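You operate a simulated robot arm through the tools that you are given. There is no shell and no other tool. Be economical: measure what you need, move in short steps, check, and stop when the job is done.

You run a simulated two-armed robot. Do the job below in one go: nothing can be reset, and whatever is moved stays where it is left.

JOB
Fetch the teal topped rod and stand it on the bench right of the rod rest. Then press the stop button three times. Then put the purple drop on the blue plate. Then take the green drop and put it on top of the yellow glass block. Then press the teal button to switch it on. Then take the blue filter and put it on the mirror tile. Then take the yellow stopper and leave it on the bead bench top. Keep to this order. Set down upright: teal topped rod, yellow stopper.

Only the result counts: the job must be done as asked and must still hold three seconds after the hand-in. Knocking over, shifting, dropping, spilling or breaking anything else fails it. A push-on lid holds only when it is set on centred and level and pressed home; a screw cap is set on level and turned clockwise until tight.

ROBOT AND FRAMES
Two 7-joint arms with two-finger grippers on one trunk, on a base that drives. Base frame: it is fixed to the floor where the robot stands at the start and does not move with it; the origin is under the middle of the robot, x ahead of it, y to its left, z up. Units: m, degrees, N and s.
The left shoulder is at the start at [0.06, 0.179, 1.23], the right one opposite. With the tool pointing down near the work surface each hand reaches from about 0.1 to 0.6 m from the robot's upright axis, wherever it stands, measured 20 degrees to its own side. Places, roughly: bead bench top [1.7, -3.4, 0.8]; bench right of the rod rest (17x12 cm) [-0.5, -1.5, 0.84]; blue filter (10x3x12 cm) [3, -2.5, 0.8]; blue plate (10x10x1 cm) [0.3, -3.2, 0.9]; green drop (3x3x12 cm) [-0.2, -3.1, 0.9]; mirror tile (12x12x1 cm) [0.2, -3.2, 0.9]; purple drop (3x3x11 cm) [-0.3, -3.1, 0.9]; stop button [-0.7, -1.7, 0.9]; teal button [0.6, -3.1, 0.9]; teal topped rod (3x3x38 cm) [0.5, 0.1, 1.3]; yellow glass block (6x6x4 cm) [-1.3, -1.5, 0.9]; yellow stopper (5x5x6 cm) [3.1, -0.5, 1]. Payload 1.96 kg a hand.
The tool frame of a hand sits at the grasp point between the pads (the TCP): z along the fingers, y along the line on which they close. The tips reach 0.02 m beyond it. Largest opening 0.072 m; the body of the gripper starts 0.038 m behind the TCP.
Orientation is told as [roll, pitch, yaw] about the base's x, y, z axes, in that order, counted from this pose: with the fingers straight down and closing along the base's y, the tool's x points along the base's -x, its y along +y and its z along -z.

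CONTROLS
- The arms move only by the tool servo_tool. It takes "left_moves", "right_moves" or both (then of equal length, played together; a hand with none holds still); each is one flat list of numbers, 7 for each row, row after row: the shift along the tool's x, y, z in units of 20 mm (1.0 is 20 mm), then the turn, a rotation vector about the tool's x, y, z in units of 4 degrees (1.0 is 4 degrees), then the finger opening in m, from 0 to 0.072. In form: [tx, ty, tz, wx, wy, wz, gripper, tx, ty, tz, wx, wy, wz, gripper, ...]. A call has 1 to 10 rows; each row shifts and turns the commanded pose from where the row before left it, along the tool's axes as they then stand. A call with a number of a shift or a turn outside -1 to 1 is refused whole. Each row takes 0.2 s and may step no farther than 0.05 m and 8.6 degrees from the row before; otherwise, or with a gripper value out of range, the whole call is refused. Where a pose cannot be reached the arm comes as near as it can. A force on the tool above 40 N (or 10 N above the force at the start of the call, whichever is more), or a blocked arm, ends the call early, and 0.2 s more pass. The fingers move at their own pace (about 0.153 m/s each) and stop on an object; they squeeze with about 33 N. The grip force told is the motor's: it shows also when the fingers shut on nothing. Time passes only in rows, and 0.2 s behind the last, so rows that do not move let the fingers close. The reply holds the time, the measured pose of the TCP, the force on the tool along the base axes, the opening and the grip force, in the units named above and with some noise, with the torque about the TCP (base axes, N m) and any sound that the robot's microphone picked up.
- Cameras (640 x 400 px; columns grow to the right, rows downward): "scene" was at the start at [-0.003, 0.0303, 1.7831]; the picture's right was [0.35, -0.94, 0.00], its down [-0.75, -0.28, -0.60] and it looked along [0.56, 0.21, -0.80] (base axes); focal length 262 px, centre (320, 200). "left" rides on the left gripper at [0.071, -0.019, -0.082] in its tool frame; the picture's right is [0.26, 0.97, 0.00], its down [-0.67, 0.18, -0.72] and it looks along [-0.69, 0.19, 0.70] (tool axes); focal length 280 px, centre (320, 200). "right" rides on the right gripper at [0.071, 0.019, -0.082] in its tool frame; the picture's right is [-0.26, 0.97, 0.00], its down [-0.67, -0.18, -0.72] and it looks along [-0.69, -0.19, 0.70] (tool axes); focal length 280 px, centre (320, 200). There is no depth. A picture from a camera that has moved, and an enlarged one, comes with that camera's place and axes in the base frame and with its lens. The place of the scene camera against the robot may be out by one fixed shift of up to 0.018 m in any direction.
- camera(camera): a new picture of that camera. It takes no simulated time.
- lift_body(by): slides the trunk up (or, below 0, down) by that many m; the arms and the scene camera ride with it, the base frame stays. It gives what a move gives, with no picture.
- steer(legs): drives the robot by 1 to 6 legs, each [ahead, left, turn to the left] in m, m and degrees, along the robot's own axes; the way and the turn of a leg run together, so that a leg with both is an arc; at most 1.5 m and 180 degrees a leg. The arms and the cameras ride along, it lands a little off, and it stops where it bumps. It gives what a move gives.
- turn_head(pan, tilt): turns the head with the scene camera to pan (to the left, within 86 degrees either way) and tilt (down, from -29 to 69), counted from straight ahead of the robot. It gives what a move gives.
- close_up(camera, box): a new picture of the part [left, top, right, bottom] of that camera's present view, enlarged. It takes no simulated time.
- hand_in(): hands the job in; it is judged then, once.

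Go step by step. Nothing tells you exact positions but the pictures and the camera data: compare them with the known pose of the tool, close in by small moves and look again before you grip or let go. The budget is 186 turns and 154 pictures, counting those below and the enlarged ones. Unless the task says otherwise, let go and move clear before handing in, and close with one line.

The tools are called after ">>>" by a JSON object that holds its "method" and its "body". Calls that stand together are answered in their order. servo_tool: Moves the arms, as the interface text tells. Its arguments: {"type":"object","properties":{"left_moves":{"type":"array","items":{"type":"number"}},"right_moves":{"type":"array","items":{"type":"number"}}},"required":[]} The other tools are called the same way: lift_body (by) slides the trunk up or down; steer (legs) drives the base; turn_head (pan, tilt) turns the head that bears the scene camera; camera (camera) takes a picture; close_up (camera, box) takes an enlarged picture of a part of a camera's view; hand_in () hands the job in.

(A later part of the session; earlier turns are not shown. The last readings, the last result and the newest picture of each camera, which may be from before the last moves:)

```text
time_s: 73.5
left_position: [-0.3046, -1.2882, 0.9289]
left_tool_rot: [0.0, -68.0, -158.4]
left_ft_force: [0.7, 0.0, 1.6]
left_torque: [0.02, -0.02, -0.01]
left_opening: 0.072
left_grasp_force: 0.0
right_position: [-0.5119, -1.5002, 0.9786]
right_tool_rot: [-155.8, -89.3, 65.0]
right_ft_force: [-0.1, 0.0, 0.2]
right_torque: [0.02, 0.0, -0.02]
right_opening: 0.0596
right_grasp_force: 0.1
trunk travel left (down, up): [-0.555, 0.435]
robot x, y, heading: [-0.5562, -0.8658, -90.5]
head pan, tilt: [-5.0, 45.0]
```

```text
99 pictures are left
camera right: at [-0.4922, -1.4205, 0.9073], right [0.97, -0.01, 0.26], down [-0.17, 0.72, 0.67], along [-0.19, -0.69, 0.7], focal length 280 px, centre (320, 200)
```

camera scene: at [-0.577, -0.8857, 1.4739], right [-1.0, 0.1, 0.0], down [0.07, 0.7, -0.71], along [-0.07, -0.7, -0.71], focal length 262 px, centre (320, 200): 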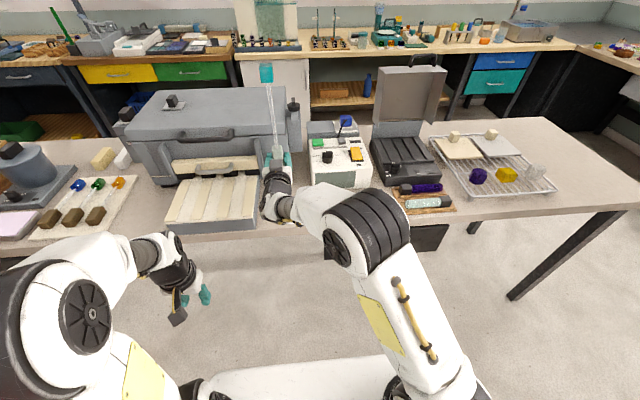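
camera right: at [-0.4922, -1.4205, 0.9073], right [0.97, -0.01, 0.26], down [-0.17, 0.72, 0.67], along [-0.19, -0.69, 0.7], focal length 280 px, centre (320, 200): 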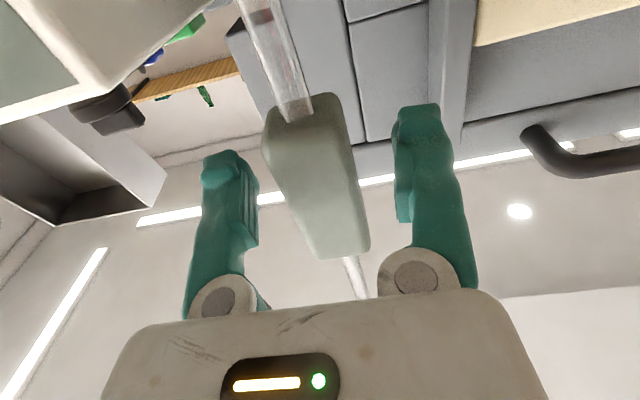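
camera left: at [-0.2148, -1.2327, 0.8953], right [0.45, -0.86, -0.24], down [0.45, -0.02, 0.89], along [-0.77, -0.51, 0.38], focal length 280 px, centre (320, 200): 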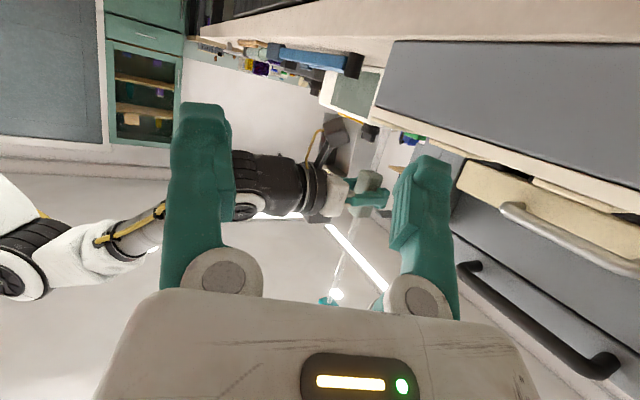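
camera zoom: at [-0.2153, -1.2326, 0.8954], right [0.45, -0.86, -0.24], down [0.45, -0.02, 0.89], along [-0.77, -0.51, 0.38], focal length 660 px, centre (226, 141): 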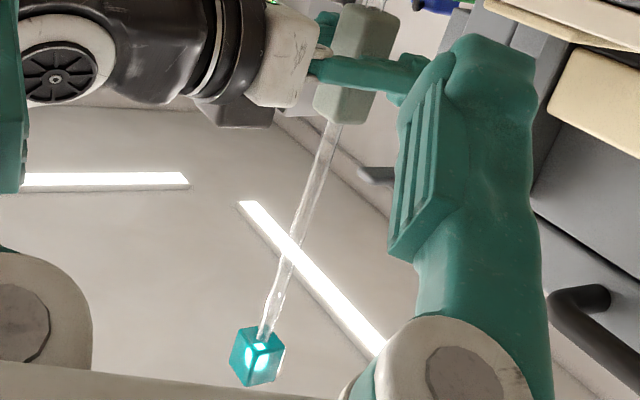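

It stands free. I centre the open fingers and back straight out.

>>> {"method": "servo_tool", "body": {"right_moves": [0, -0.15, 0, 0, 0, 0, 0.07, 0, 0, -0.3, 0, 0, 0, 0.07, 0, 0, -0.5, 0, 0, 0, 0.07, 0, 0, -0.7, 0, 0, 0, 0.07, 0, 0, -0.9, 0, 0, 0, 0.07, 0, 0, -1, 0, 0, 0, 0.07, 0, 0, -1, 0, 0, 0, 0.07, 0, 0, -1, 0, 0, 0, 0.07]}}

>>> {"method": "camera", "body": {"camera": "scene"}}

>>> {"method": "close_up", "body": {"camera": "left", "box": [310, 140, 410, 310]}}

```text
time_s: 75.3
left_position: [-0.3043, -1.2881, 0.9293]
left_tool_rot: [0.1, -68.1, -158.5]
left_ft_force: [-0.1, -0.3, -0.2]
left_torque: [0.02, 0.01, 0.01]
left_opening: 0.0719
left_grasp_force: 0.0
right_position: [-0.5148, -1.3918, 0.9791]
right_tool_rot: [-158.6, -89.3, 68.0]
right_ft_force: [-0.8, 0.1, 0.1]
right_torque: [0.02, 0.02, -0.01]
right_opening: 0.07
right_grasp_force: 0.1
trunk travel left (down, up): [-0.555, 0.435]
robot x, y, heading: [-0.5556, -0.8707, -90.5]
head pan, tilt: [-5.0, 45.0]
```

```text
98 pictures are left
camera scene: at [-0.577, -0.8852, 1.4739], right [-1.0, 0.1, 0.0], down [0.07, 0.7, -0.71], along [-0.07, -0.7, -0.71], focal length 262 px, centre (320, 200)
```

scene: 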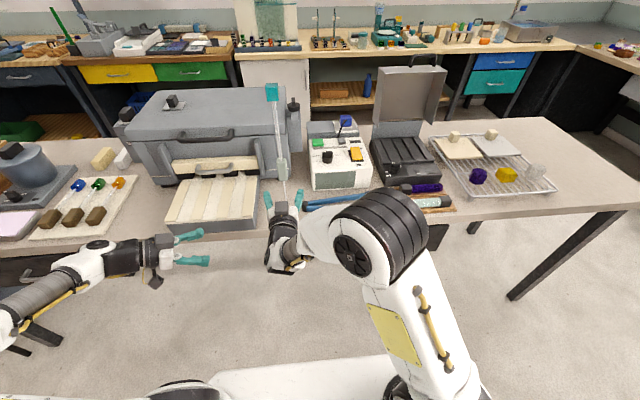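

```text
2.35 times, centred on (360, 225) of left
camera zoom: at [-0.2153, -1.2323, 0.8956], right [0.45, -0.86, -0.24], down [0.45, -0.02, 0.89], along [-0.77, -0.51, 0.38], focal length 660 px, centre (226, 141)
```

zoom: 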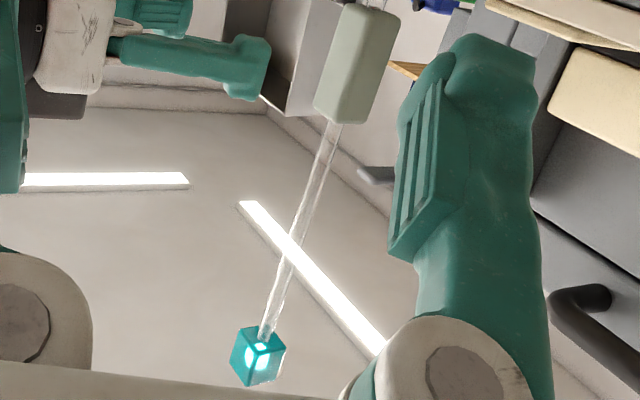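

The rod stands on its own. Next is the stop button: I move both hands clear of the rod first.

>>> {"method": "servo_tool", "body": {"left_moves": [0, -1, 0, 0, 0, 0, 0.03, 0, -1, 0, 0, 0, 0, 0.03, 0, -1, 0, 0, 0, 0, 0.03, 0, -1, 0, 0, 0, 0, 0.03, 0, -1, 0, 0, 0, 0, 0.03, 0, -1, 0, 0, 0, 0, 0.03, 0, -1, 0, 0, 0, 0, 0.03, 0, -1, 0, 0, 0, 0, 0.03], "right_moves": [-0.6, -0.5, -0.5, 0, 0, 0, 0, -0.6, -1, -0.4, 0, 0, 0, 0, -0.6, -1, -0.2, 0, 0, 0, 0, -0.6, -1, -0.2, 0, 0, 0, 0, -0.6, -1, -0.2, 0, 0, 0, 0, -0.6, -1, -0.2, 0, 0, 0, 0, -0.6, -1, 0, 0, 0, 0, 0, -0.6, -1, 0, 0, 0, 0, 0]}}

>>> {"method": "servo_tool", "body": {"left_moves": [0, 0, 0, 0, 1, 0, 0.03, 0, 0, 0, 0, 1, 0, 0.03, 0, 0, 0, 0, 1, 0, 0.03, 0, 0, 0, 0, 1, 0, 0.03, 0, 0, 0, 0, 1, 0, 0.03, 0, 0, 0, 0, 1, 0, 0.03, 0, 0, 0, 0, 1, 0, 0.03, 0, 0, 0, 0, 1, 0, 0.03, 0, 0, 0, 0, 1, 0, 0.03, 0, 0, 0, 0, 1, 0, 0.03], "right_moves": [0, 0, 0, 0, 1, 0, 0, 0, 0, 0, 0, 1, 0, 0, 0, 0, 0, 0, 1, 0, 0, 0, 0, 0, 0, 1, 0, 0, 0, 0, 0, 0, 1, 0, 0, 0, 0, 0, 0, 1, 0, 0, 0, 0, 0, 0, 1, 0, 0, 0, 0, 0, 0, 1, 0, 0, 0, 0, 0, 0, 1, 0, 0, 0, 0, 0, 0, 1, 0, 0]}}

>>> {"method": "servo_tool", "body": {"left_moves": [0, 0, 0, 0, 1, 0, 0.03, 0, 0, 0, 0, 1, 0, 0.03, 0, 0, 0, 0, 1, 0, 0.03, 0, 0, 0, 0, 1, 0, 0.03, 0, 0, 0, 0, 1, 0, 0.03, 0, 0, 0, 0, 1, 0, 0.03, 0, 0, 0, 0, 1, 0, 0.03]}}

>>> {"method": "servo_tool", "body": {"left_moves": [0, 0, 0, 0, 0, -1, 0.03, 0, 0, 0, 0, 0, -1, 0.03, 0, 0, 0, 0, 0, -1, 0.03, 0, 0, 0, 0, 0, -1, 0.03, 0, 0, 0, 0, 0, -1, 0.03, 0, 0, 0, 0, 0, -1, 0.03, 0, 0, 0, 0, 0, -1, 0.03, 0, 0, 0, 0, 0, -1, 0.03, 0, 0, 0, 0, 0, -1, 0.03, 0, 0, 0, 0, 0, -1, 0.03]}}

>>> {"method": "servo_tool", "body": {"left_moves": [0, 0, 0, 0, 0, -1, 0.03, 0, 0, 0, 0, 0, -1, 0.03, 0, 0, 0, 0, 0, -1, 0.03, 0, 0, 0, 0, 0, -1, 0.03, 0, 0, 0, 0, 0, -1, 0.03, 0, 0, 0, 0, 0, -1, 0.03, 0, 0, 0, 0, 0, -1, 0.03]}}

>>> {"method": "camera", "body": {"camera": "scene"}}

```text
time_s: 77.1
left_position: [-0.3607, -1.1438, 0.9283]
left_tool_rot: [0.1, -67.9, -158.5]
left_ft_force: [-0.6, 0.5, 0.0]
left_torque: [-0.04, 0.02, -0.03]
left_opening: 0.0302
left_grasp_force: 0.0
left hand out of reach, approached as far as the arm can: row 8
right_position: [-0.665, -1.3548, 1.0743]
right_tool_rot: [-162.9, -89.4, 72.1]
right_ft_force: [-0.2, 0.3, -0.7]
right_torque: [0.0, 0.0, 0.02]
right_opening: 0.0
right_grasp_force: 29.7
trunk travel left (down, up): [-0.555, 0.435]
robot x, y, heading: [-0.5545, -0.8704, -90.3]
head pan, tilt: [-5.0, 45.0]
```

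```text
time_s: 79.3
left_position: [-0.359, -1.1496, 0.9137]
left_tool_rot: [-3.7, -35.3, -159.0]
left_ft_force: [-0.3, -0.6, 0.2]
left_torque: [-0.02, -0.01, -0.02]
left_opening: 0.0302
left_grasp_force: 0.0
left hand out of reach, approached as far as the arm can: row 1, 2, 3, 4, 5, 6, 7
right_position: [-0.6693, -1.3566, 1.0746]
right_tool_rot: [-1.9, -57.2, -90.5]
right_ft_force: [-0.6, 0.7, -0.5]
right_torque: [-0.01, -0.02, -0.01]
right_opening: 0.0002
right_grasp_force: 29.7
right hand out of reach, approached as far as the arm can: row 8, 10
trunk travel left (down, up): [-0.555, 0.435]
robot x, y, heading: [-0.5552, -0.8701, -90.4]
head pan, tilt: [-5.0, 45.0]
```

```text
time_s: 80.9
left_position: [-0.3613, -1.1479, 0.9149]
left_tool_rot: [-3.0, -7.5, -160.8]
left_ft_force: [0.6, -0.2, 0.8]
left_torque: [-0.02, 0.0, 0.02]
left_opening: 0.0296
left_grasp_force: 0.1
right_position: [-0.6689, -1.356, 1.075]
right_tool_rot: [-1.8, -57.1, -90.6]
right_ft_force: [-0.8, 0.4, 0.4]
right_torque: [0.01, 0.0, 0.01]
right_opening: 0.0002
right_grasp_force: 29.2
trunk travel left (down, up): [-0.555, 0.435]
robot x, y, heading: [-0.5589, -0.8678, -90.3]
head pan, tilt: [-5.0, 45.0]
```

```text
time_s: 83.1
left_position: [-0.3599, -1.1468, 0.9134]
left_tool_rot: [-7.2, -3.8, -120.7]
left_ft_force: [0.2, 0.4, -0.2]
left_torque: [-0.02, 0.01, 0.01]
left_opening: 0.0302
left_grasp_force: 0.0
right_position: [-0.6683, -1.357, 1.0751]
right_tool_rot: [-1.9, -57.0, -90.6]
right_ft_force: [-0.2, 0.3, 0.2]
right_torque: [-0.01, 0.01, -0.02]
right_opening: 0.0001
right_grasp_force: 29.4
trunk travel left (down, up): [-0.555, 0.435]
robot x, y, heading: [-0.5589, -0.8711, -90.6]
head pan, tilt: [-5.0, 45.0]
```

```text
time_s: 84.7
left_position: [-0.3611, -1.1467, 0.9153]
left_tool_rot: [-8.1, 0.0, -92.8]
left_ft_force: [0.7, -0.1, 0.5]
left_torque: [0.0, -0.01, 0.0]
left_opening: 0.0299
left_grasp_force: 0.1
right_position: [-0.669, -1.3557, 1.0751]
right_tool_rot: [-1.9, -57.1, -90.5]
right_ft_force: [0.4, 0.2, 2.0]
right_torque: [-0.03, -0.04, 0.0]
right_opening: 0.0
right_grasp_force: 29.5
trunk travel left (down, up): [-0.555, 0.435]
robot x, y, heading: [-0.5555, -0.867, -90.2]
head pan, tilt: [-5.0, 45.0]
```

```text
96 pictures are left
camera scene: at [-0.5769, -0.8856, 1.4739], right [-1.0, 0.09, 0.0], down [0.07, 0.7, -0.71], along [-0.07, -0.7, -0.71], focal length 262 px, centre (320, 200)
```

scene: 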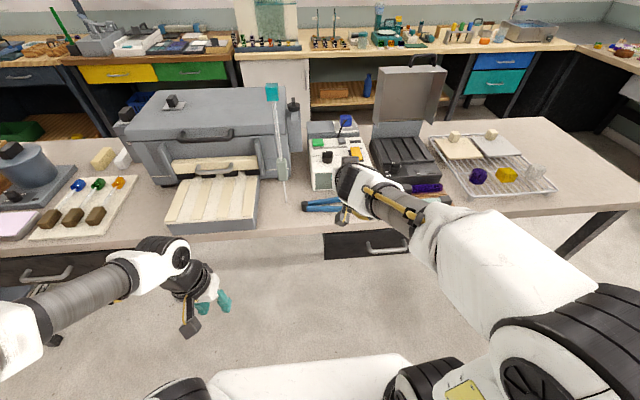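

I raise the trunk for tool-down work, tuck the left hand, then drive closer.

>>> {"method": "lift_body", "body": {"by": 0.25}}

>>> {"method": "servo_tool", "body": {"left_moves": [0.8, 1, 0, -0.3, 0, 0, 0.03, 0.8, 1, 0, -0.3, 0, 0, 0.03, 0.8, 1, 0, -0.3, 0, 0, 0.03, 0.8, 1, 0, -0.3, 0, 0, 0.03, 0.8, 1, 0, -0.3, 0, 0, 0.03, 0.8, 1, 0, -0.3, 0, 0, 0.03], "right_moves": [0, 0, 0, 0, 0.8, 0, 0, 0, 0, 0, 0, 0.8, 0, 0, 0, 0, 0, 0, 0.8, 0, 0, 0, 0, 0, 0, 0.8, 0, 0, 0, 0, 0, 0, 0.8, 0, 0, 0, 0, 0, 0, 0.8, 0, 0]}}

>>> {"method": "steer", "body": {"legs": [[0, -0.04, 0], [0.2, 0, 0]]}}

>>> {"method": "camera", "body": {"camera": "scene"}}

>>> {"method": "camera", "body": {"camera": "right"}}

```text
time_s: 87.2
left_position: [-0.3597, -1.1477, 1.1641]
left_tool_rot: [-8.1, -0.1, -92.9]
left_ft_force: [-0.5, 0.8, -1.1]
left_torque: [0.02, -0.02, 0.03]
left_opening: 0.03
left_grasp_force: 0.1
right_position: [-0.6689, -1.3558, 1.3259]
right_tool_rot: [-1.9, -57.2, -90.4]
right_ft_force: [0.2, 0.4, -0.2]
right_torque: [0.0, 0.02, 0.05]
right_opening: 0.0
right_grasp_force: 29.2
trunk travel left (down, up): [-0.805, 0.185]
robot x, y, heading: [-0.5588, -0.8679, -90.5]
head pan, tilt: [-5.0, 45.0]
```

```text
time_s: 88.7
left_position: [-0.2402, -1.1158, 1.1137]
left_tool_rot: [-0.9, -0.1, -93.0]
left_ft_force: [-0.3, -0.1, -0.1]
left_torque: [-0.01, -0.02, 0.01]
left_opening: 0.0298
left_grasp_force: 0.0
left hand out of reach, approached as far as the arm can: row 1, 2, 3, 4, 5, 6
right_position: [-0.6677, -1.357, 1.3242]
right_tool_rot: [-1.4, -37.9, -91.3]
right_ft_force: [1.1, -0.7, 0.1]
right_torque: [0.01, -0.01, 0.01]
right_opening: 0.0001
right_grasp_force: 29.7
trunk travel left (down, up): [-0.805, 0.185]
robot x, y, heading: [-0.5587, -0.867, -90.4]
head pan, tilt: [-5.0, 45.0]
```

```text
time_s: 90.7
left_position: [-0.282, -1.3158, 1.1138]
left_tool_rot: [-0.9, 0.1, -93.1]
left_ft_force: [-0.4, 0.4, 0.1]
left_torque: [-0.02, -0.02, -0.02]
left_opening: 0.0301
left_grasp_force: 0.1
right_position: [-0.7116, -1.5563, 1.3271]
right_tool_rot: [-1.2, -38.0, -91.5]
right_ft_force: [0.0, 0.2, -0.1]
right_torque: [0.01, 0.02, 0.03]
right_opening: 0.0
right_grasp_force: 29.3
trunk travel left (down, up): [-0.805, 0.185]
robot x, y, heading: [-0.5993, -1.0669, -90.6]
head pan, tilt: [-5.0, 45.0]
```

```text
95 pictures are left
camera scene: at [-0.6185, -1.0858, 1.7239], right [-1.0, 0.1, 0.0], down [0.07, 0.7, -0.71], along [-0.07, -0.7, -0.71], focal length 262 px, centre (320, 200)
```

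scene: 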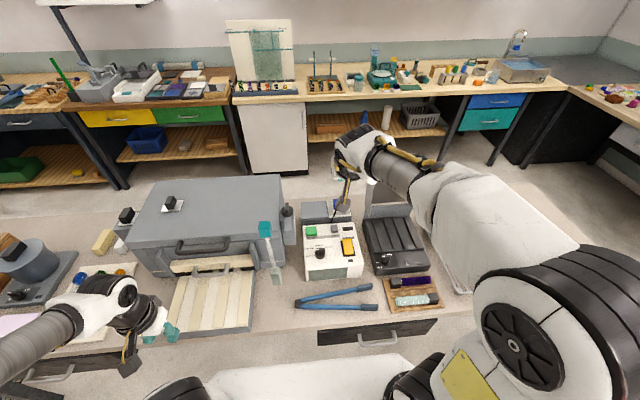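

```text
94 pictures are left
camera right: at [-0.6877, -1.4526, 1.346], right [0.96, -0.24, 0.14], down [-0.17, -0.08, 0.98], along [-0.23, -0.97, -0.12], focal length 280 px, centre (320, 200)
```

right: 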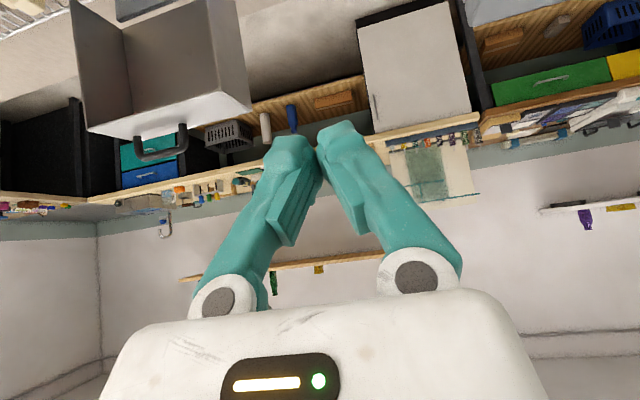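

>>> {"method": "close_up", "body": {"camera": "scene", "box": [290, 180, 380, 290]}}

```text
3.64 times, centred on (335, 235) of scene
camera zoom: at [-0.6185, -1.0858, 1.7239], right [-1.0, 0.1, 0.0], down [0.07, 0.7, -0.71], along [-0.07, -0.7, -0.71], focal length 952 px, centre (266, 73)
```

zoom: 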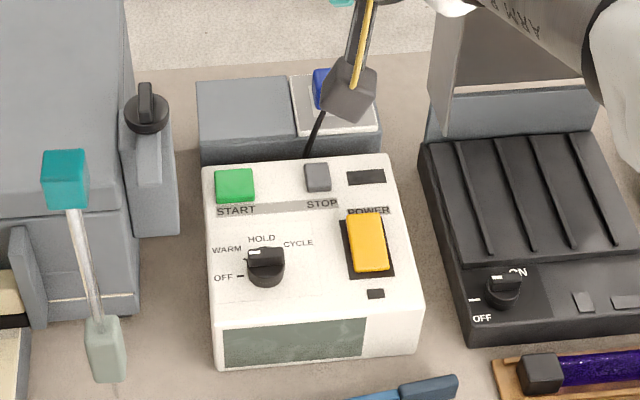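

STOP is at about (-0.732, -1.696, 0.954). I bring the closed right fingertips to above it.

>>> {"method": "servo_tool", "body": {"right_moves": [0.28, -0.1, 0.96, 0, 0, 0, 0, 0.28, -0.1, 0.96, 0, 0, 0, 0, 0.28, -0.1, 0.96, 0, 0, 0, 0, 0.28, -0.1, 0.96, 0, 0, 0, 0, 0.28, -0.1, 0.96, 0, 0, 0, 0, 0.28, -0.1, 0.96, 0, 0, 0, 0, 0.28, -0.1, 0.96, 0, 0, 0, 0, 0.28, -0.1, 0.96, 0, 0, 0, 0]}}

>>> {"method": "servo_tool", "body": {"right_moves": [0.28, -0.1, 0.96, 0, 0, 0, 0, 0.28, -0.1, 0.96, 0, 0, 0, 0, 0.28, 0, 0.96, 0, 0, 0, 0, 0.28, 0, 0.96, 0, 0, 0, 0, 0.28, 0, 0.96, 0, 0, 0, 0, 0.28, 0, 0.96, 0, 0, 0, 0]}}

>>> {"method": "close_up", "body": {"camera": "scene", "box": [270, 160, 400, 290]}}

>>> {"method": "camera", "body": {"camera": "right"}}

```text
time_s: 92.5
left_position: [-0.2829, -1.3179, 1.114]
left_tool_rot: [-1.0, 0.1, -93.1]
left_ft_force: [0.2, 0.4, -0.2]
left_torque: [0.0, 0.03, -0.03]
left_opening: 0.0299
left_grasp_force: 0.0
right_position: [-0.7318, -1.6168, 1.1763]
right_tool_rot: [-1.4, -37.9, -91.5]
right_ft_force: [-0.5, 0.1, -0.2]
right_torque: [0.0, 0.0, 0.0]
right_opening: 0.0001
right_grasp_force: 29.6
trunk travel left (down, up): [-0.805, 0.185]
robot x, y, heading: [-0.5995, -1.0726, -90.5]
head pan, tilt: [-5.0, 45.0]
```

```text
time_s: 93.9
left_position: [-0.283, -1.3176, 1.1134]
left_tool_rot: [-0.9, 0.0, -93.1]
left_ft_force: [-0.9, -0.6, -0.1]
left_torque: [0.01, 0.0, 0.01]
left_opening: 0.0301
left_grasp_force: 0.2
right_position: [-0.7383, -1.661, 1.0631]
right_tool_rot: [-1.4, -37.9, -91.4]
right_ft_force: [-0.2, 0.0, 0.1]
right_torque: [0.01, 0.03, 0.01]
right_opening: 0.0
right_grasp_force: 29.7
trunk travel left (down, up): [-0.805, 0.185]
robot x, y, heading: [-0.602, -1.071, -90.7]
head pan, tilt: [-5.0, 45.0]
```

```text
3.08 times, centred on (335, 225) of scene
camera zoom: at [-0.6185, -1.088, 1.7239], right [-1.0, 0.1, 0.0], down [0.07, 0.7, -0.71], along [-0.07, -0.7, -0.71], focal length 806 px, centre (274, 123)
```

zoom: 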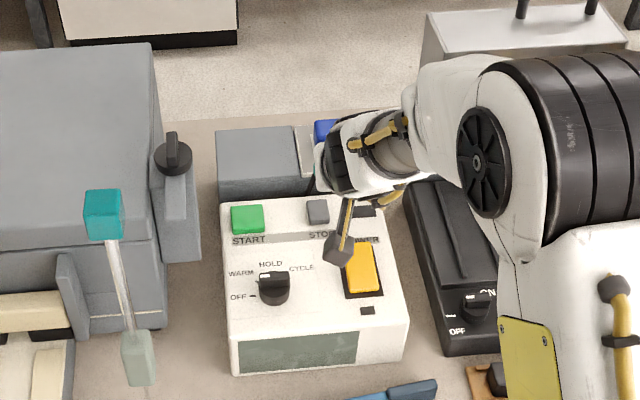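

```text
91 pictures are left
camera right: at [-0.7149, -1.5561, 1.0846], right [0.96, -0.24, 0.14], down [-0.17, -0.09, 0.98], along [-0.23, -0.97, -0.12], focal length 280 px, centre (320, 200)
```

right: 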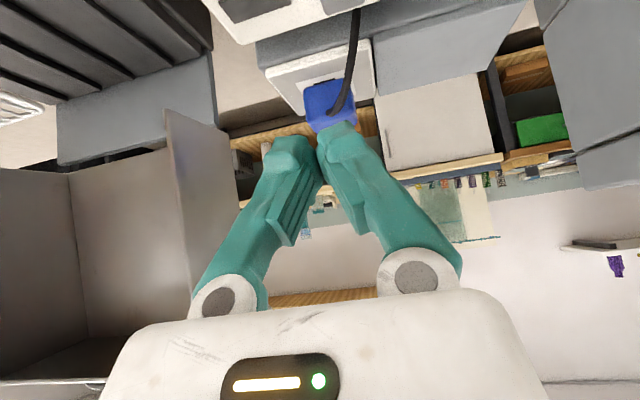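

>>> {"method": "servo_tool", "body": {"right_moves": [0, 0, 0, 0, 0.9, 0, 0, 0, 0, 0, 0, 0.9, 0, 0, 0, 0, 0, 0, 0.9, 0, 0, 0, 0, 0, 0, 0.9, 0, 0, 0, 0, 0, 0, 0.9, 0, 0, 0, 0, 0, 0, 0.9, 0, 0]}}

>>> {"method": "camera", "body": {"camera": "right"}}

```text
time_s: 95.3
left_position: [-0.2831, -1.3173, 1.1137]
left_tool_rot: [-0.9, 0.0, -93.1]
left_ft_force: [-0.3, -0.4, 0.2]
left_torque: [0.01, 0.04, 0.0]
left_opening: 0.0298
left_grasp_force: 0.1
right_position: [-0.7409, -1.6597, 1.0648]
right_tool_rot: [-1.9, -20.0, -92.1]
right_ft_force: [0.4, -1.0, 0.0]
right_torque: [-0.01, -0.01, -0.01]
right_opening: 0.0001
right_grasp_force: 29.8
right hand out of reach, approached as far as the arm can: row 2
trunk travel left (down, up): [-0.805, 0.185]
robot x, y, heading: [-0.5973, -1.0698, -90.3]
head pan, tilt: [-5.0, 45.0]
```

```text
90 pictures are left
camera right: at [-0.7148, -1.5681, 1.1175], right [0.95, -0.29, 0.06], down [-0.17, -0.38, 0.91], along [-0.24, -0.88, -0.42], focal length 280 px, centre (320, 200)
```

right: 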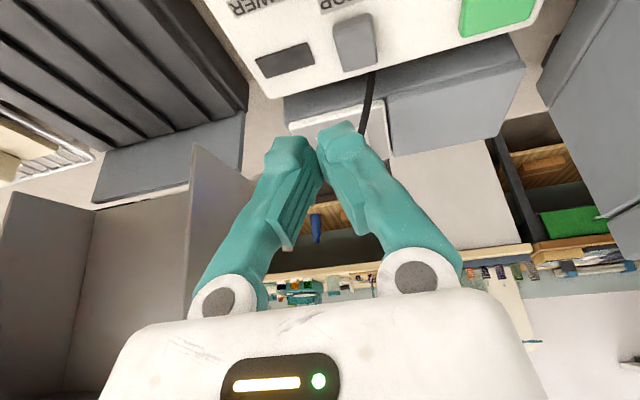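

STOP measured at about (-0.722, -1.694) from the wrist camera. I move to just above it.

>>> {"method": "servo_tool", "body": {"right_moves": [0, 0.2, 0.85, 0, 0, 0, 0, 0, 0.2, 0.85, 0, 0, 0, 0, 0, 0.2, 0.85, 0, 0, 0, 0, 0, 0.2, 0.85, 0, 0, 0, 0]}}

>>> {"method": "camera", "body": {"camera": "right"}}

>>> {"method": "close_up", "body": {"camera": "scene", "box": [270, 160, 400, 290]}}

```text
time_s: 96.3
left_position: [-0.2836, -1.3184, 1.1144]
left_tool_rot: [-0.9, 0.0, -93.1]
left_ft_force: [0.5, -0.9, 0.3]
left_torque: [0.0, 0.0, 0.02]
left_opening: 0.0301
left_grasp_force: 0.1
right_position: [-0.7281, -1.684, 0.9999]
right_tool_rot: [-1.9, -19.9, -92.2]
right_ft_force: [-0.1, -0.2, -1.1]
right_torque: [-0.03, 0.0, 0.0]
right_opening: 0.0
right_grasp_force: 29.6
trunk travel left (down, up): [-0.805, 0.185]
robot x, y, heading: [-0.5979, -1.0727, -90.6]
head pan, tilt: [-5.0, 45.0]
```

```text
89 pictures are left
camera right: at [-0.7023, -1.5928, 1.053], right [0.95, -0.29, 0.06], down [-0.17, -0.38, 0.91], along [-0.24, -0.88, -0.42], focal length 280 px, centre (320, 200)
```

right: 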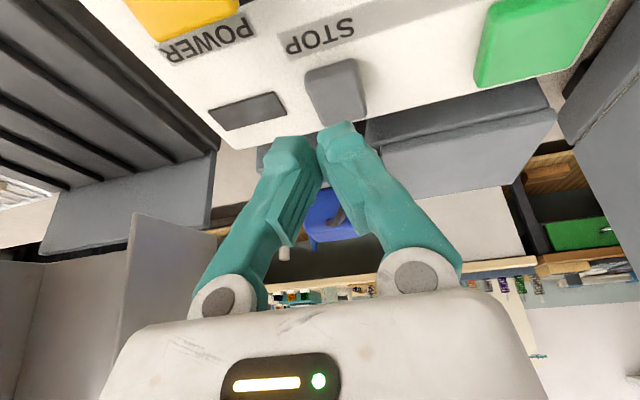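

```text
3.08 times, centred on (335, 225) of scene
camera zoom: at [-0.6187, -1.0881, 1.7239], right [-1.0, 0.1, 0.0], down [0.07, 0.7, -0.71], along [-0.07, -0.7, -0.71], focal length 806 px, centre (274, 123)
```

zoom: 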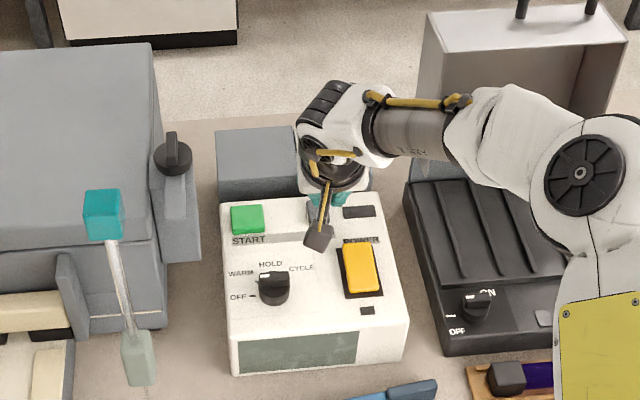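

Shift 11 mm sideways and press straight down in small steps until force appears.

>>> {"method": "servo_tool", "body": {"right_moves": [0, 0.55, 0, 0, 0, 0, 0, 0.17, 0, 0.47, 0, 0, 0, 0, 0.1, 0, 0.24, 0, 0, 0, 0]}}

>>> {"method": "servo_tool", "body": {"right_moves": [0.05, 0, 0.14, 0, 0, 0, 0, 0.05, 0, 0.14, 0, 0, 0, 0, 0.05, 0, 0.14, 0, 0, 0, 0]}}

>>> {"method": "camera", "body": {"camera": "right"}}

```text
time_s: 97.1
left_position: [-0.283, -1.3168, 1.1144]
left_tool_rot: [-0.9, 0.0, -93.2]
left_ft_force: [-0.7, -0.1, -0.2]
left_torque: [0.0, 0.02, 0.01]
left_opening: 0.0299
left_grasp_force: 0.0
right_position: [-0.7179, -1.6841, 0.9858]
right_tool_rot: [-1.9, -20.0, -92.2]
right_ft_force: [-0.4, -0.1, 0.5]
right_torque: [0.0, -0.03, 0.03]
right_opening: 0.0
right_grasp_force: 29.8
trunk travel left (down, up): [-0.805, 0.185]
robot x, y, heading: [-0.5979, -1.071, -90.9]
head pan, tilt: [-5.0, 45.0]
```

```text
time_s: 97.9
left_position: [-0.2816, -1.318, 1.1147]
left_tool_rot: [-1.0, 0.0, -93.1]
left_ft_force: [0.4, 0.7, -0.2]
left_torque: [-0.03, -0.01, 0.01]
left_opening: 0.0299
left_grasp_force: 0.2
right_position: [-0.7171, -1.685, 0.9759]
right_tool_rot: [-1.9, -20.0, -92.2]
right_ft_force: [-0.1, 0.3, 0.2]
right_torque: [0.06, 0.01, -0.01]
right_opening: 0.0
right_grasp_force: 29.1
trunk travel left (down, up): [-0.805, 0.185]
robot x, y, heading: [-0.5979, -1.0677, -90.7]
head pan, tilt: [-5.0, 45.0]
```

```text
87 pictures are left
camera right: at [-0.6917, -1.592, 1.0284], right [0.95, -0.29, 0.06], down [-0.17, -0.38, 0.91], along [-0.24, -0.88, -0.41], focal length 280 px, centre (320, 200)
```

right: 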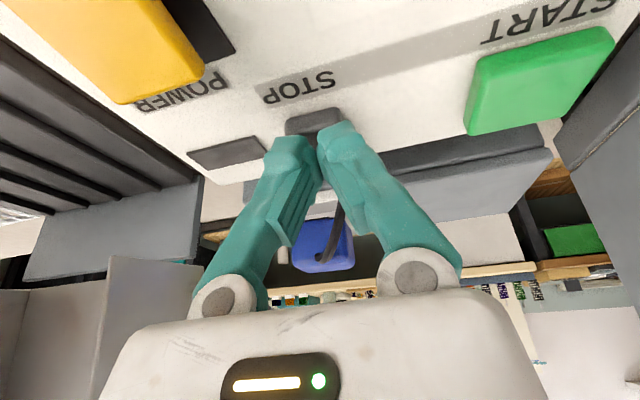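

>>> {"method": "servo_tool", "body": {"right_moves": [0.15, 0, 0.0, 0, 0, 0, 0, 0.05, 0, 0.14, 0, 0, 0, 0, 0.05, 0, 0.14, 0, 0, 0, 0, 0.05, 0, 0.14, 0, 0, 0, 0]}}

>>> {"method": "servo_tool", "body": {"right_moves": [0.05, 0, 0.14, 0, 0, 0, 0, 0.05, 0, 0.14, 0, 0, 0, 0, 0.05, 0, 0.14, 0, 0, 0, 0]}}

```text
time_s: 98.9
left_position: [-0.282, -1.3177, 1.1154]
left_tool_rot: [-0.8, 0.0, -93.1]
left_ft_force: [0.7, 0.6, 0.7]
left_torque: [0.01, -0.01, 0.01]
left_opening: 0.03
left_grasp_force: 0.0
right_position: [-0.7181, -1.6811, 0.9663]
right_tool_rot: [-2.0, -20.0, -92.2]
right_ft_force: [-0.9, -0.1, 2.0]
right_torque: [-0.02, 0.01, -0.01]
right_opening: 0.0
right_grasp_force: 29.3
trunk travel left (down, up): [-0.805, 0.185]
robot x, y, heading: [-0.5963, -1.0708, -90.8]
head pan, tilt: [-5.0, 45.0]
heard: click
```

```text
time_s: 99.7
left_position: [-0.2819, -1.3154, 1.1156]
left_tool_rot: [-1.0, -0.1, -93.1]
left_ft_force: [0.3, -0.6, 0.2]
left_torque: [-0.03, 0.02, -0.04]
left_opening: 0.0298
left_grasp_force: 0.0
right_position: [-0.7176, -1.6804, 0.9605]
right_tool_rot: [-1.8, -20.3, -92.3]
right_ft_force: [0.6, 0.2, 22.6]
right_torque: [-0.07, -0.06, -0.01]
right_opening: 0.0059
right_grasp_force: 29.2
trunk travel left (down, up): [-0.805, 0.185]
robot x, y, heading: [-0.5995, -1.0706, -90.6]
head pan, tilt: [-5.0, 45.0]
```

First click heard. I lift 18 mm, then press again, one at a time.

>>> {"method": "servo_tool", "body": {"right_moves": [-0.1, 0, -0.28, 0, 0, 0, 0, -0.1, 0, -0.28, 0, 0, 0, 0, -0.1, 0, -0.28, 0, 0, 0, 0]}}

>>> {"method": "servo_tool", "body": {"right_moves": [0.05, 0, 0.14, 0, 0, 0, 0, 0.1, 0, 0.28, 0, 0, 0, 0, 0.08, 0, 0.22, 0, 0, 0, 0]}}

```text
time_s: 100.5
left_position: [-0.2819, -1.3167, 1.1138]
left_tool_rot: [-0.9, 0.1, -93.1]
left_ft_force: [-0.3, 0.9, -0.2]
left_torque: [0.01, -0.02, 0.0]
left_opening: 0.03
left_grasp_force: 0.0
right_position: [-0.7166, -1.6825, 0.9743]
right_tool_rot: [-1.9, -19.9, -92.2]
right_ft_force: [0.2, -0.4, 0.2]
right_torque: [-0.01, 0.0, 0.01]
right_opening: 0.0
right_grasp_force: 29.3
trunk travel left (down, up): [-0.805, 0.185]
robot x, y, heading: [-0.5995, -1.0707, -90.6]
head pan, tilt: [-5.0, 45.0]
```

```text
time_s: 101.3
left_position: [-0.2811, -1.3165, 1.1153]
left_tool_rot: [-0.9, -0.1, -93.0]
left_ft_force: [0.1, 0.0, 0.3]
left_torque: [-0.01, 0.02, 0.0]
left_opening: 0.0299
left_grasp_force: 0.1
right_position: [-0.7178, -1.6812, 0.9641]
right_tool_rot: [-1.9, -20.2, -92.2]
right_ft_force: [-0.1, -0.7, 8.7]
right_torque: [-0.01, -0.06, -0.03]
right_opening: 0.0061
right_grasp_force: 29.1
trunk travel left (down, up): [-0.805, 0.185]
robot x, y, heading: [-0.6014, -1.0736, -90.7]
head pan, tilt: [-5.0, 45.0]
heard: click
```

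Second click. Lift and press a third time.

>>> {"method": "servo_tool", "body": {"right_moves": [-0.1, 0, -0.28, 0, 0, 0, 0, -0.08, 0, -0.22, 0, 0, 0, 0, -0.05, 0, -0.14, 0, 0, 0, 0]}}

>>> {"method": "servo_tool", "body": {"right_moves": [0.05, 0, 0.14, 0, 0, 0, 0, 0.1, 0, 0.28, 0, 0, 0, 0, 0.08, 0, 0.22, 0, 0, 0, 0]}}

>>> {"method": "servo_tool", "body": {"right_moves": [-0.1, 0, -0.28, 0, 0, 0, 0, -0.34, 0, -0.94, 0, 0, 0, 0, -0.34, 0, -0.94, 0, 0, 0, 0, -0.34, 0, -0.94, 0, 0, 0, 0, -0.34, 0, -0.94, 0, 0, 0, 0, -0.34, 0, -0.94, 0, 0, 0, 0, -0.34, 0, -0.94, 0, 0, 0, 0]}}

```text
time_s: 102.1
left_position: [-0.2819, -1.3168, 1.1151]
left_tool_rot: [-0.9, 0.1, -93.0]
left_ft_force: [-0.4, -0.1, 0.8]
left_torque: [0.0, -0.05, -0.05]
left_opening: 0.0302
left_grasp_force: 0.0
right_position: [-0.718, -1.6812, 0.9754]
right_tool_rot: [-1.9, -19.9, -92.1]
right_ft_force: [0.3, -0.3, 0.1]
right_torque: [-0.02, -0.01, 0.02]
right_opening: 0.0
right_grasp_force: 29.3
trunk travel left (down, up): [-0.805, 0.185]
robot x, y, heading: [-0.6006, -1.0706, -90.6]
head pan, tilt: [-5.0, 45.0]
```

```text
time_s: 102.9
left_position: [-0.2824, -1.3153, 1.1148]
left_tool_rot: [-0.8, -0.1, -93.1]
left_ft_force: [0.1, 0.1, -0.2]
left_torque: [-0.03, 0.04, 0.0]
left_opening: 0.0298
left_grasp_force: 0.0
right_position: [-0.7174, -1.6792, 0.9629]
right_tool_rot: [-1.9, -20.1, -92.2]
right_ft_force: [0.0, 0.1, 8.1]
right_torque: [-0.02, -0.03, 0.01]
right_opening: 0.0059
right_grasp_force: 29.5
trunk travel left (down, up): [-0.805, 0.185]
robot x, y, heading: [-0.5988, -1.0667, -90.6]
head pan, tilt: [-5.0, 45.0]
heard: click
```

```text
time_s: 104.5
left_position: [-0.2831, -1.3174, 1.1138]
left_tool_rot: [-0.9, -0.1, -93.1]
left_ft_force: [-0.4, -1.1, 0.0]
left_torque: [0.0, 0.0, 0.04]
left_opening: 0.03
left_grasp_force: 0.0
right_position: [-0.7142, -1.682, 1.0874]
right_tool_rot: [-2.0, -20.0, -92.2]
right_ft_force: [0.4, 0.1, 0.8]
right_torque: [0.0, 0.04, -0.03]
right_opening: 0.0
right_grasp_force: 28.8
trunk travel left (down, up): [-0.805, 0.185]
robot x, y, heading: [-0.5994, -1.0677, -90.5]
head pan, tilt: [-5.0, 45.0]
```

Three presses done. Now I back off from the table, retract the right hand, and go round the table's right end to the back bench.

>>> {"method": "steer", "body": {"legs": [[-0.45, 0, 0]]}}

>>> {"method": "servo_tool", "body": {"right_moves": [1, -0.4, -0.8, 0, 0.5, 0, 0.05, 1, -0.4, -0.8, 0, 0.5, 0, 0.05, 1, -0.4, -0.8, 0, 0.5, 0, 0.05, 1, -0.4, -0.6, 0, 0.5, 0, 0.05, 1, -0.4, -0.5, 0, 0.5, 0, 0.05, 1, -0.4, -0.4, 0, 0.5, 0, 0.05, 1, 0, 0, 0, 0.5, 0, 0.05, 1, 0, 0, 0, 0.5, 0, 0.05, 1, 0, 0, 0, 0.5, 0, 0.05, 1, 0, 0, 0, 0.5, 0, 0.05]}}

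>>> {"method": "steer", "body": {"legs": [[0, -0.9, 0], [0, -0.86, 0]]}}

>>> {"method": "turn_head", "body": {"pan": 15, "tilt": 35}}

>>> {"method": "camera", "body": {"camera": "scene"}}

```text
time_s: 107.3
left_position: [-0.2777, -0.8578, 1.1142]
left_tool_rot: [-0.9, 0.0, -93.1]
left_ft_force: [-0.8, 0.2, 0.0]
left_torque: [-0.02, 0.01, 0.03]
left_opening: 0.0298
left_grasp_force: 0.0
right_position: [-0.7077, -1.223, 1.0865]
right_tool_rot: [-1.9, -19.9, -92.2]
right_ft_force: [0.3, -0.5, 0.4]
right_torque: [0.01, -0.01, -0.01]
right_opening: 0.0003
right_grasp_force: 29.4
trunk travel left (down, up): [-0.805, 0.185]
robot x, y, heading: [-0.5966, -0.6113, -90.3]
head pan, tilt: [-5.0, 45.0]
```

```text
time_s: 109.5
left_position: [-0.2776, -0.8571, 1.1147]
left_tool_rot: [-0.8, 0.0, -93.1]
left_ft_force: [-1.2, -0.1, -0.2]
left_torque: [0.04, 0.01, 0.01]
left_opening: 0.0299
left_grasp_force: 0.1
right_position: [-0.745, -1.0034, 1.1254]
right_tool_rot: [-1.8, -0.1, -92.9]
right_ft_force: [0.3, 0.0, 0.3]
right_torque: [-0.01, -0.01, 0.01]
right_opening: 0.0501
right_grasp_force: 0.0
trunk travel left (down, up): [-0.805, 0.185]
robot x, y, heading: [-0.5941, -0.6142, -90.5]
head pan, tilt: [-5.0, 45.0]
```

```text
time_s: 118.4
left_position: [-2.046, -0.8466, 1.1148]
left_tool_rot: [-0.9, 0.0, -93.0]
left_ft_force: [0.4, 0.3, -0.3]
left_torque: [-0.01, 0.02, -0.02]
left_opening: 0.0298
left_grasp_force: 0.0
right_position: [-2.5119, -0.9946, 1.1254]
right_tool_rot: [-1.8, -0.1, -92.7]
right_ft_force: [-0.2, 0.6, 0.3]
right_torque: [-0.01, 0.02, 0.02]
right_opening: 0.05
right_grasp_force: 0.1
trunk travel left (down, up): [-0.805, 0.185]
robot x, y, heading: [-2.3588, -0.6015, -90.6]
head pan, tilt: [-5.0, 45.0]
```

```text
time_s: 119.3
left_position: [-2.0454, -0.8466, 1.1144]
left_tool_rot: [-0.9, 0.0, -92.9]
left_ft_force: [-0.3, -0.6, 0.8]
left_torque: [-0.03, 0.0, -0.02]
left_opening: 0.0298
left_grasp_force: 0.1
right_position: [-2.5132, -0.9938, 1.1256]
right_tool_rot: [-1.9, 0.0, -92.8]
right_ft_force: [0.7, -0.1, 0.5]
right_torque: [-0.01, -0.01, 0.03]
right_opening: 0.0501
right_grasp_force: 0.0
trunk travel left (down, up): [-0.805, 0.185]
robot x, y, heading: [-2.3607, -0.5995, -90.9]
head pan, tilt: [15.0, 35.0]
```

```text
86 pictures are left
camera scene: at [-2.3516, -0.6215, 1.7386], right [-0.97, -0.25, 0.0], down [-0.14, 0.56, -0.82], along [0.2, -0.79, -0.57], focal length 262 px, centre (320, 200)
```

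scene: 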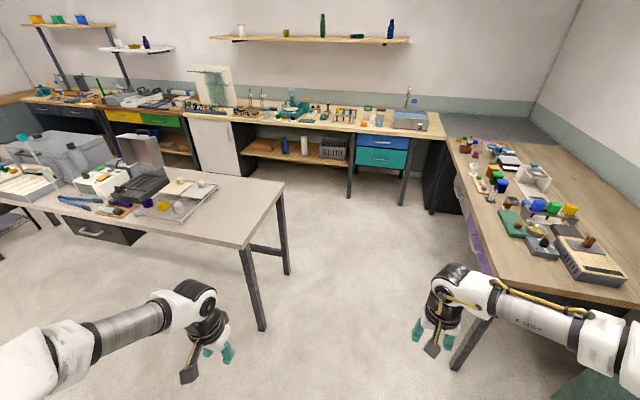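

The rod still stands. I continue down the corridor to the gap between the benches.

>>> {"method": "steer", "body": {"legs": [[0, 0.1, 0], [1.2, 0, 0], [0.63, 0, 0.5]]}}

>>> {"method": "turn_head", "body": {"pan": 50, "tilt": 25}}

>>> {"method": "camera", "body": {"camera": "scene"}}

```text
time_s: 129.2
left_position: [-1.9135, -2.6593, 1.114]
left_tool_rot: [-0.9, 0.0, -90.4]
left_ft_force: [1.1, 0.5, 0.2]
left_torque: [0.02, 0.0, 0.0]
left_opening: 0.03
left_grasp_force: 0.2
right_position: [-2.3724, -2.8259, 1.1262]
right_tool_rot: [-1.8, -0.1, -90.3]
right_ft_force: [-0.9, -0.9, -0.6]
right_torque: [-0.02, 0.01, 0.0]
right_opening: 0.0502
right_grasp_force: 0.1
trunk travel left (down, up): [-0.805, 0.185]
robot x, y, heading: [-2.2436, -2.426, -88.1]
head pan, tilt: [15.0, 35.0]
```

```text
time_s: 130.2
left_position: [-1.913, -2.6591, 1.1141]
left_tool_rot: [-0.9, 0.0, -90.4]
left_ft_force: [-0.5, 0.1, -0.4]
left_torque: [0.0, -0.01, 0.02]
left_opening: 0.03
left_grasp_force: 0.0
right_position: [-2.3728, -2.827, 1.1266]
right_tool_rot: [-1.8, 0.0, -90.1]
right_ft_force: [-0.1, 1.2, 0.1]
right_torque: [0.02, 0.0, 0.01]
right_opening: 0.0498
right_grasp_force: 0.1
trunk travel left (down, up): [-0.805, 0.185]
robot x, y, heading: [-2.2385, -2.4247, -88.0]
head pan, tilt: [50.0, 25.0]
```

```text
85 pictures are left
camera scene: at [-2.1826, -2.4202, 1.7544], right [-0.62, -0.79, 0.0], down [-0.33, 0.26, -0.91], along [0.71, -0.56, -0.42], focal length 262 px, centre (320, 200)
```

scene: 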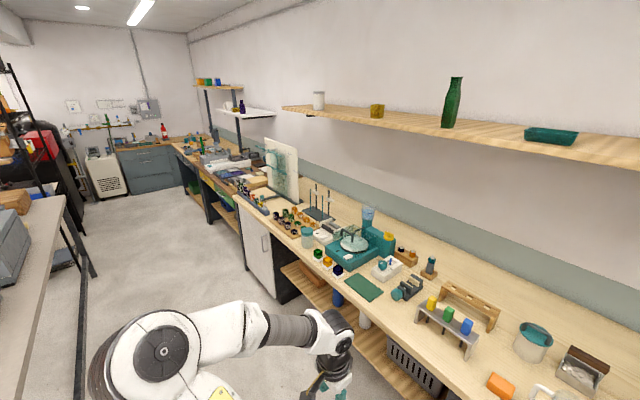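

Corridor is clear. I strafe left to about x=-0.15.

>>> {"method": "steer", "body": {"legs": [[0, 0, -2], [0, 1.05, 0], [0, 1.0, 0]]}}

>>> {"method": "turn_head", "body": {"pan": 0, "tilt": 40}}

>>> {"method": "camera", "body": {"camera": "scene"}}

```text
time_s: 140.7
left_position: [0.1048, -2.7097, 1.113]
left_tool_rot: [-0.9, -0.1, -94.6]
left_ft_force: [0.9, 0.7, -0.3]
left_torque: [-0.02, 0.0, 0.02]
left_opening: 0.03
left_grasp_force: 0.0
right_position: [-0.365, -2.8425, 1.1257]
right_tool_rot: [-1.8, 0.1, -94.4]
right_ft_force: [0.4, -0.5, -0.8]
right_torque: [-0.03, 0.03, -0.02]
right_opening: 0.05
right_grasp_force: 0.0
trunk travel left (down, up): [-0.805, 0.185]
robot x, y, heading: [-0.2042, -2.455, -91.8]
head pan, tilt: [50.0, 25.0]
```

```text
time_s: 141.9
left_position: [0.106, -2.7083, 1.1148]
left_tool_rot: [-0.9, 0.0, -94.5]
left_ft_force: [-0.8, -0.2, 1.2]
left_torque: [0.0, 0.0, 0.01]
left_opening: 0.0301
left_grasp_force: 0.1
right_position: [-0.3657, -2.8415, 1.1256]
right_tool_rot: [-1.8, 0.0, -94.5]
right_ft_force: [-1.6, -0.2, -0.6]
right_torque: [-0.02, 0.01, 0.02]
right_opening: 0.0501
right_grasp_force: 0.0
trunk travel left (down, up): [-0.805, 0.185]
robot x, y, heading: [-0.2045, -2.451, -92.1]
head pan, tilt: [0.0, 40.0]
```

```text
84 pictures are left
camera scene: at [-0.2174, -2.4742, 1.7311], right [-1.0, 0.04, 0.0], down [0.02, 0.64, -0.77], along [-0.03, -0.77, -0.64], focal length 262 px, centre (320, 200)
```

scene: 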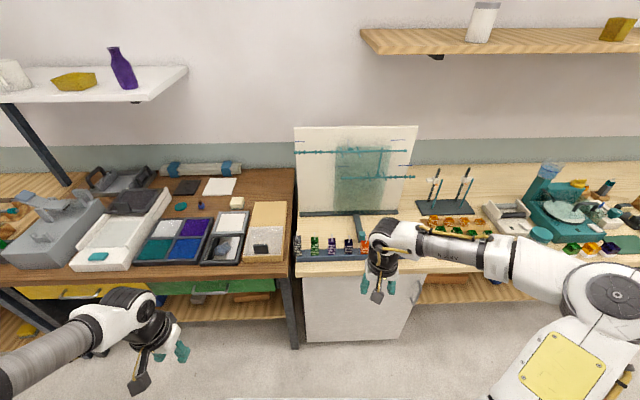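

>>> {"method": "close_up", "body": {"camera": "scene", "box": [270, 200, 400, 280]}}

>>> {"method": "close_up", "body": {"camera": "scene", "box": [60, 150, 300, 280]}}

```text
4.92 times, centred on (335, 240) of scene
camera zoom: at [-0.2174, -2.4742, 1.7311], right [-1.0, 0.04, 0.0], down [0.02, 0.64, -0.77], along [-0.03, -0.77, -0.64], focal length 1289 px, centre (246, 3)
```

zoom: 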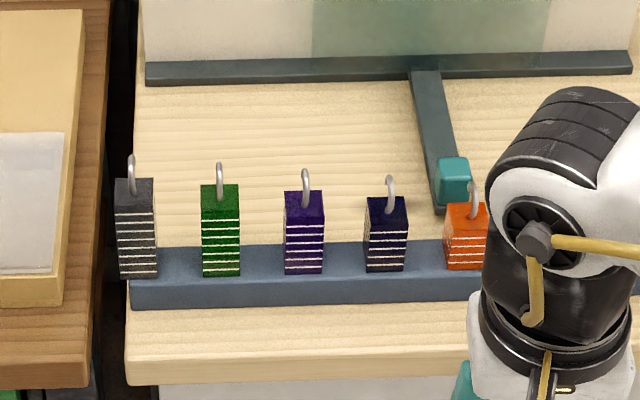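

```text
2.67 times, centred on (180, 215) of scene
camera zoom: at [-0.2174, -2.4742, 1.7311], right [-1.0, 0.04, 0.0], down [0.02, 0.64, -0.77], along [-0.03, -0.77, -0.64], focal length 698 px, centre (693, 160)
```

zoom: 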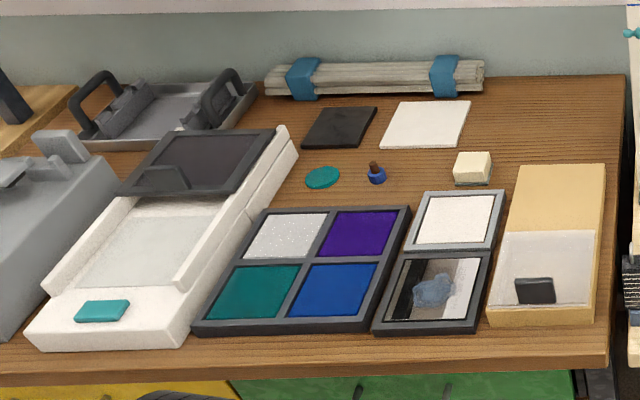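

Purple drop is third from left at about (-0.29, -3.14); blue plate is the blue quadrant at (0.317, -3.194). I close in with the right hand.

>>> {"method": "steer", "body": {"legs": [[0.14, 0.06, 2]]}}

>>> {"method": "servo_tool", "body": {"right_moves": [-1, 0, 0, 0.45, 0, 0, 0.046, -1, 0, 0, 0, 0, 0, 0.046, -1, 0, 0, 0, 0, 0, 0.046, -1, 0, 0, 0, 0, 0, 0.046]}}

>>> {"method": "camera", "body": {"camera": "right"}}

>>> {"method": "camera", "body": {"camera": "scene"}}

```text
time_s: 143.3
left_position: [0.1718, -2.8371, 1.1147]
left_tool_rot: [-0.9, 0.1, -92.6]
left_ft_force: [-0.2, 0.4, 0.9]
left_torque: [-0.02, 0.03, 0.02]
left_opening: 0.03
left_grasp_force: 0.1
right_position: [-0.2945, -2.9879, 1.1254]
right_tool_rot: [-1.8, 0.0, -92.4]
right_ft_force: [-0.6, 0.5, 0.4]
right_torque: [0.02, -0.01, 0.01]
right_opening: 0.05
right_grasp_force: 0.0
trunk travel left (down, up): [-0.805, 0.185]
robot x, y, heading: [-0.1493, -2.5938, -90.0]
head pan, tilt: [0.0, 40.0]
```

```text
time_s: 144.3
left_position: [0.1717, -2.8395, 1.1143]
left_tool_rot: [-1.0, 0.0, -92.7]
left_ft_force: [-0.6, 0.0, 0.5]
left_torque: [-0.01, -0.01, -0.03]
left_opening: 0.0298
left_grasp_force: 0.0
right_position: [-0.2989, -3.067, 1.1234]
right_tool_rot: [-3.6, 0.0, -92.5]
right_ft_force: [-0.1, -0.1, 0.1]
right_torque: [-0.01, 0.0, -0.01]
right_opening: 0.046
right_grasp_force: 0.0
trunk travel left (down, up): [-0.805, 0.185]
robot x, y, heading: [-0.149, -2.596, -90.3]
head pan, tilt: [0.0, 40.0]
```

```text
81 pictures are left
camera right: at [-0.2711, -2.9998, 1.2047], right [0.95, -0.3, -0.06], down [-0.16, -0.67, 0.73], along [-0.26, -0.68, -0.69], focal length 280 px, centre (320, 200)
```

right: 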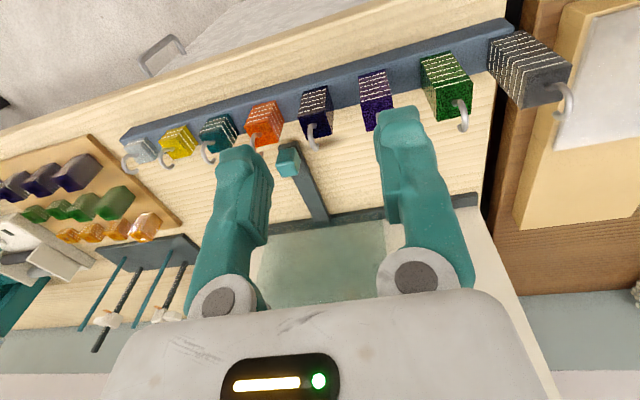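

```text
80 pictures are left
camera scene: at [-0.1589, -2.6162, 1.7311], right [-1.0, 0.0, 0.0], down [0.0, 0.64, -0.77], along [0.0, -0.77, -0.64], focal length 262 px, centre (320, 200)
```

scene: 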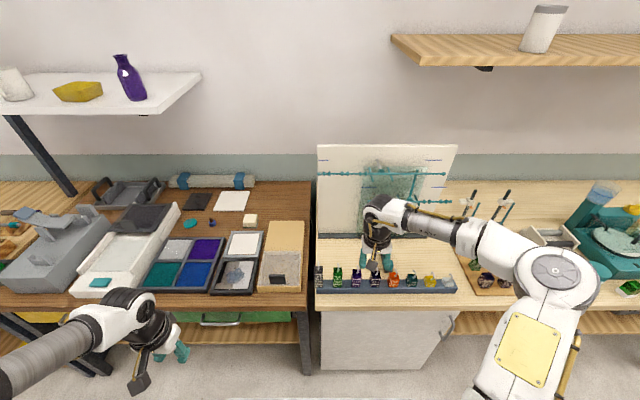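

I level the hand and move above the purple drop (≈(-0.275, -3.13)).

>>> {"method": "servo_tool", "body": {"right_moves": [0, 0, 0, -0.9, 0, -0.6, 0.046, -0.8, 0.3, 0, 0, 0, 0, 0.046, -0.8, 0.3, 0, 0, 0, 0, 0.046, -0.8, 0.3, 0.5, 0, 0, 0, 0.046, -0.75, 0.3, 0.5, 0, 0, 0, 0.046]}}

>>> {"method": "camera", "body": {"camera": "right"}}

>>> {"method": "close_up", "body": {"camera": "scene", "box": [300, 220, 420, 300]}}

```text
time_s: 145.5
left_position: [0.1717, -2.8404, 1.1142]
left_tool_rot: [-1.0, 0.1, -92.6]
left_ft_force: [-0.4, 0.2, 0.1]
left_torque: [0.01, -0.04, 0.01]
left_opening: 0.03
left_grasp_force: 0.1
right_position: [-0.2731, -3.1321, 1.105]
right_tool_rot: [0.0, 0.0, -89.9]
right_ft_force: [0.1, 1.0, -0.3]
right_torque: [0.01, -0.01, 0.0]
right_opening: 0.0462
right_grasp_force: 0.0
trunk travel left (down, up): [-0.805, 0.185]
robot x, y, heading: [-0.1425, -2.5935, -90.0]
head pan, tilt: [0.0, 40.0]
```

```text
79 pictures are left
camera right: at [-0.253, -3.0627, 1.1864], right [0.97, -0.26, 0.0], down [-0.18, -0.68, 0.71], along [-0.19, -0.69, -0.7], focal length 280 px, centre (320, 200)
```

right: 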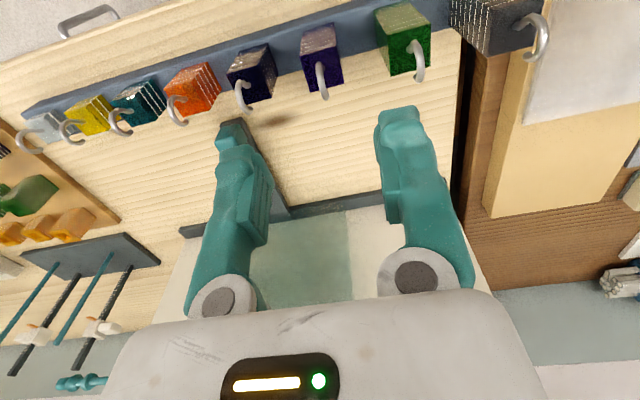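

```text
5.00 times, centred on (360, 260) of scene
camera zoom: at [-0.1581, -2.6168, 1.7311], right [-1.0, 0.0, 0.0], down [0.0, 0.64, -0.77], along [0.0, -0.77, -0.64], focal length 1309 px, centre (120, -100)
```

zoom: 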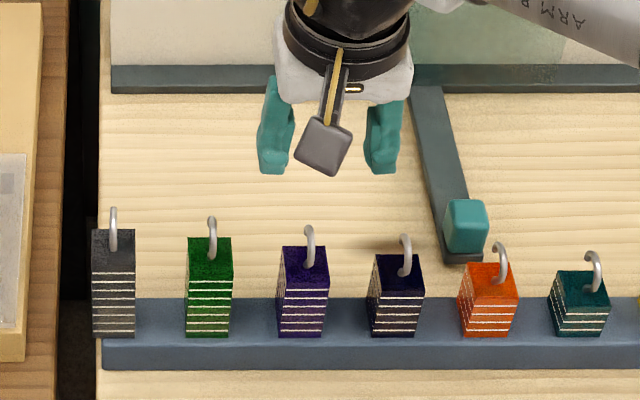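

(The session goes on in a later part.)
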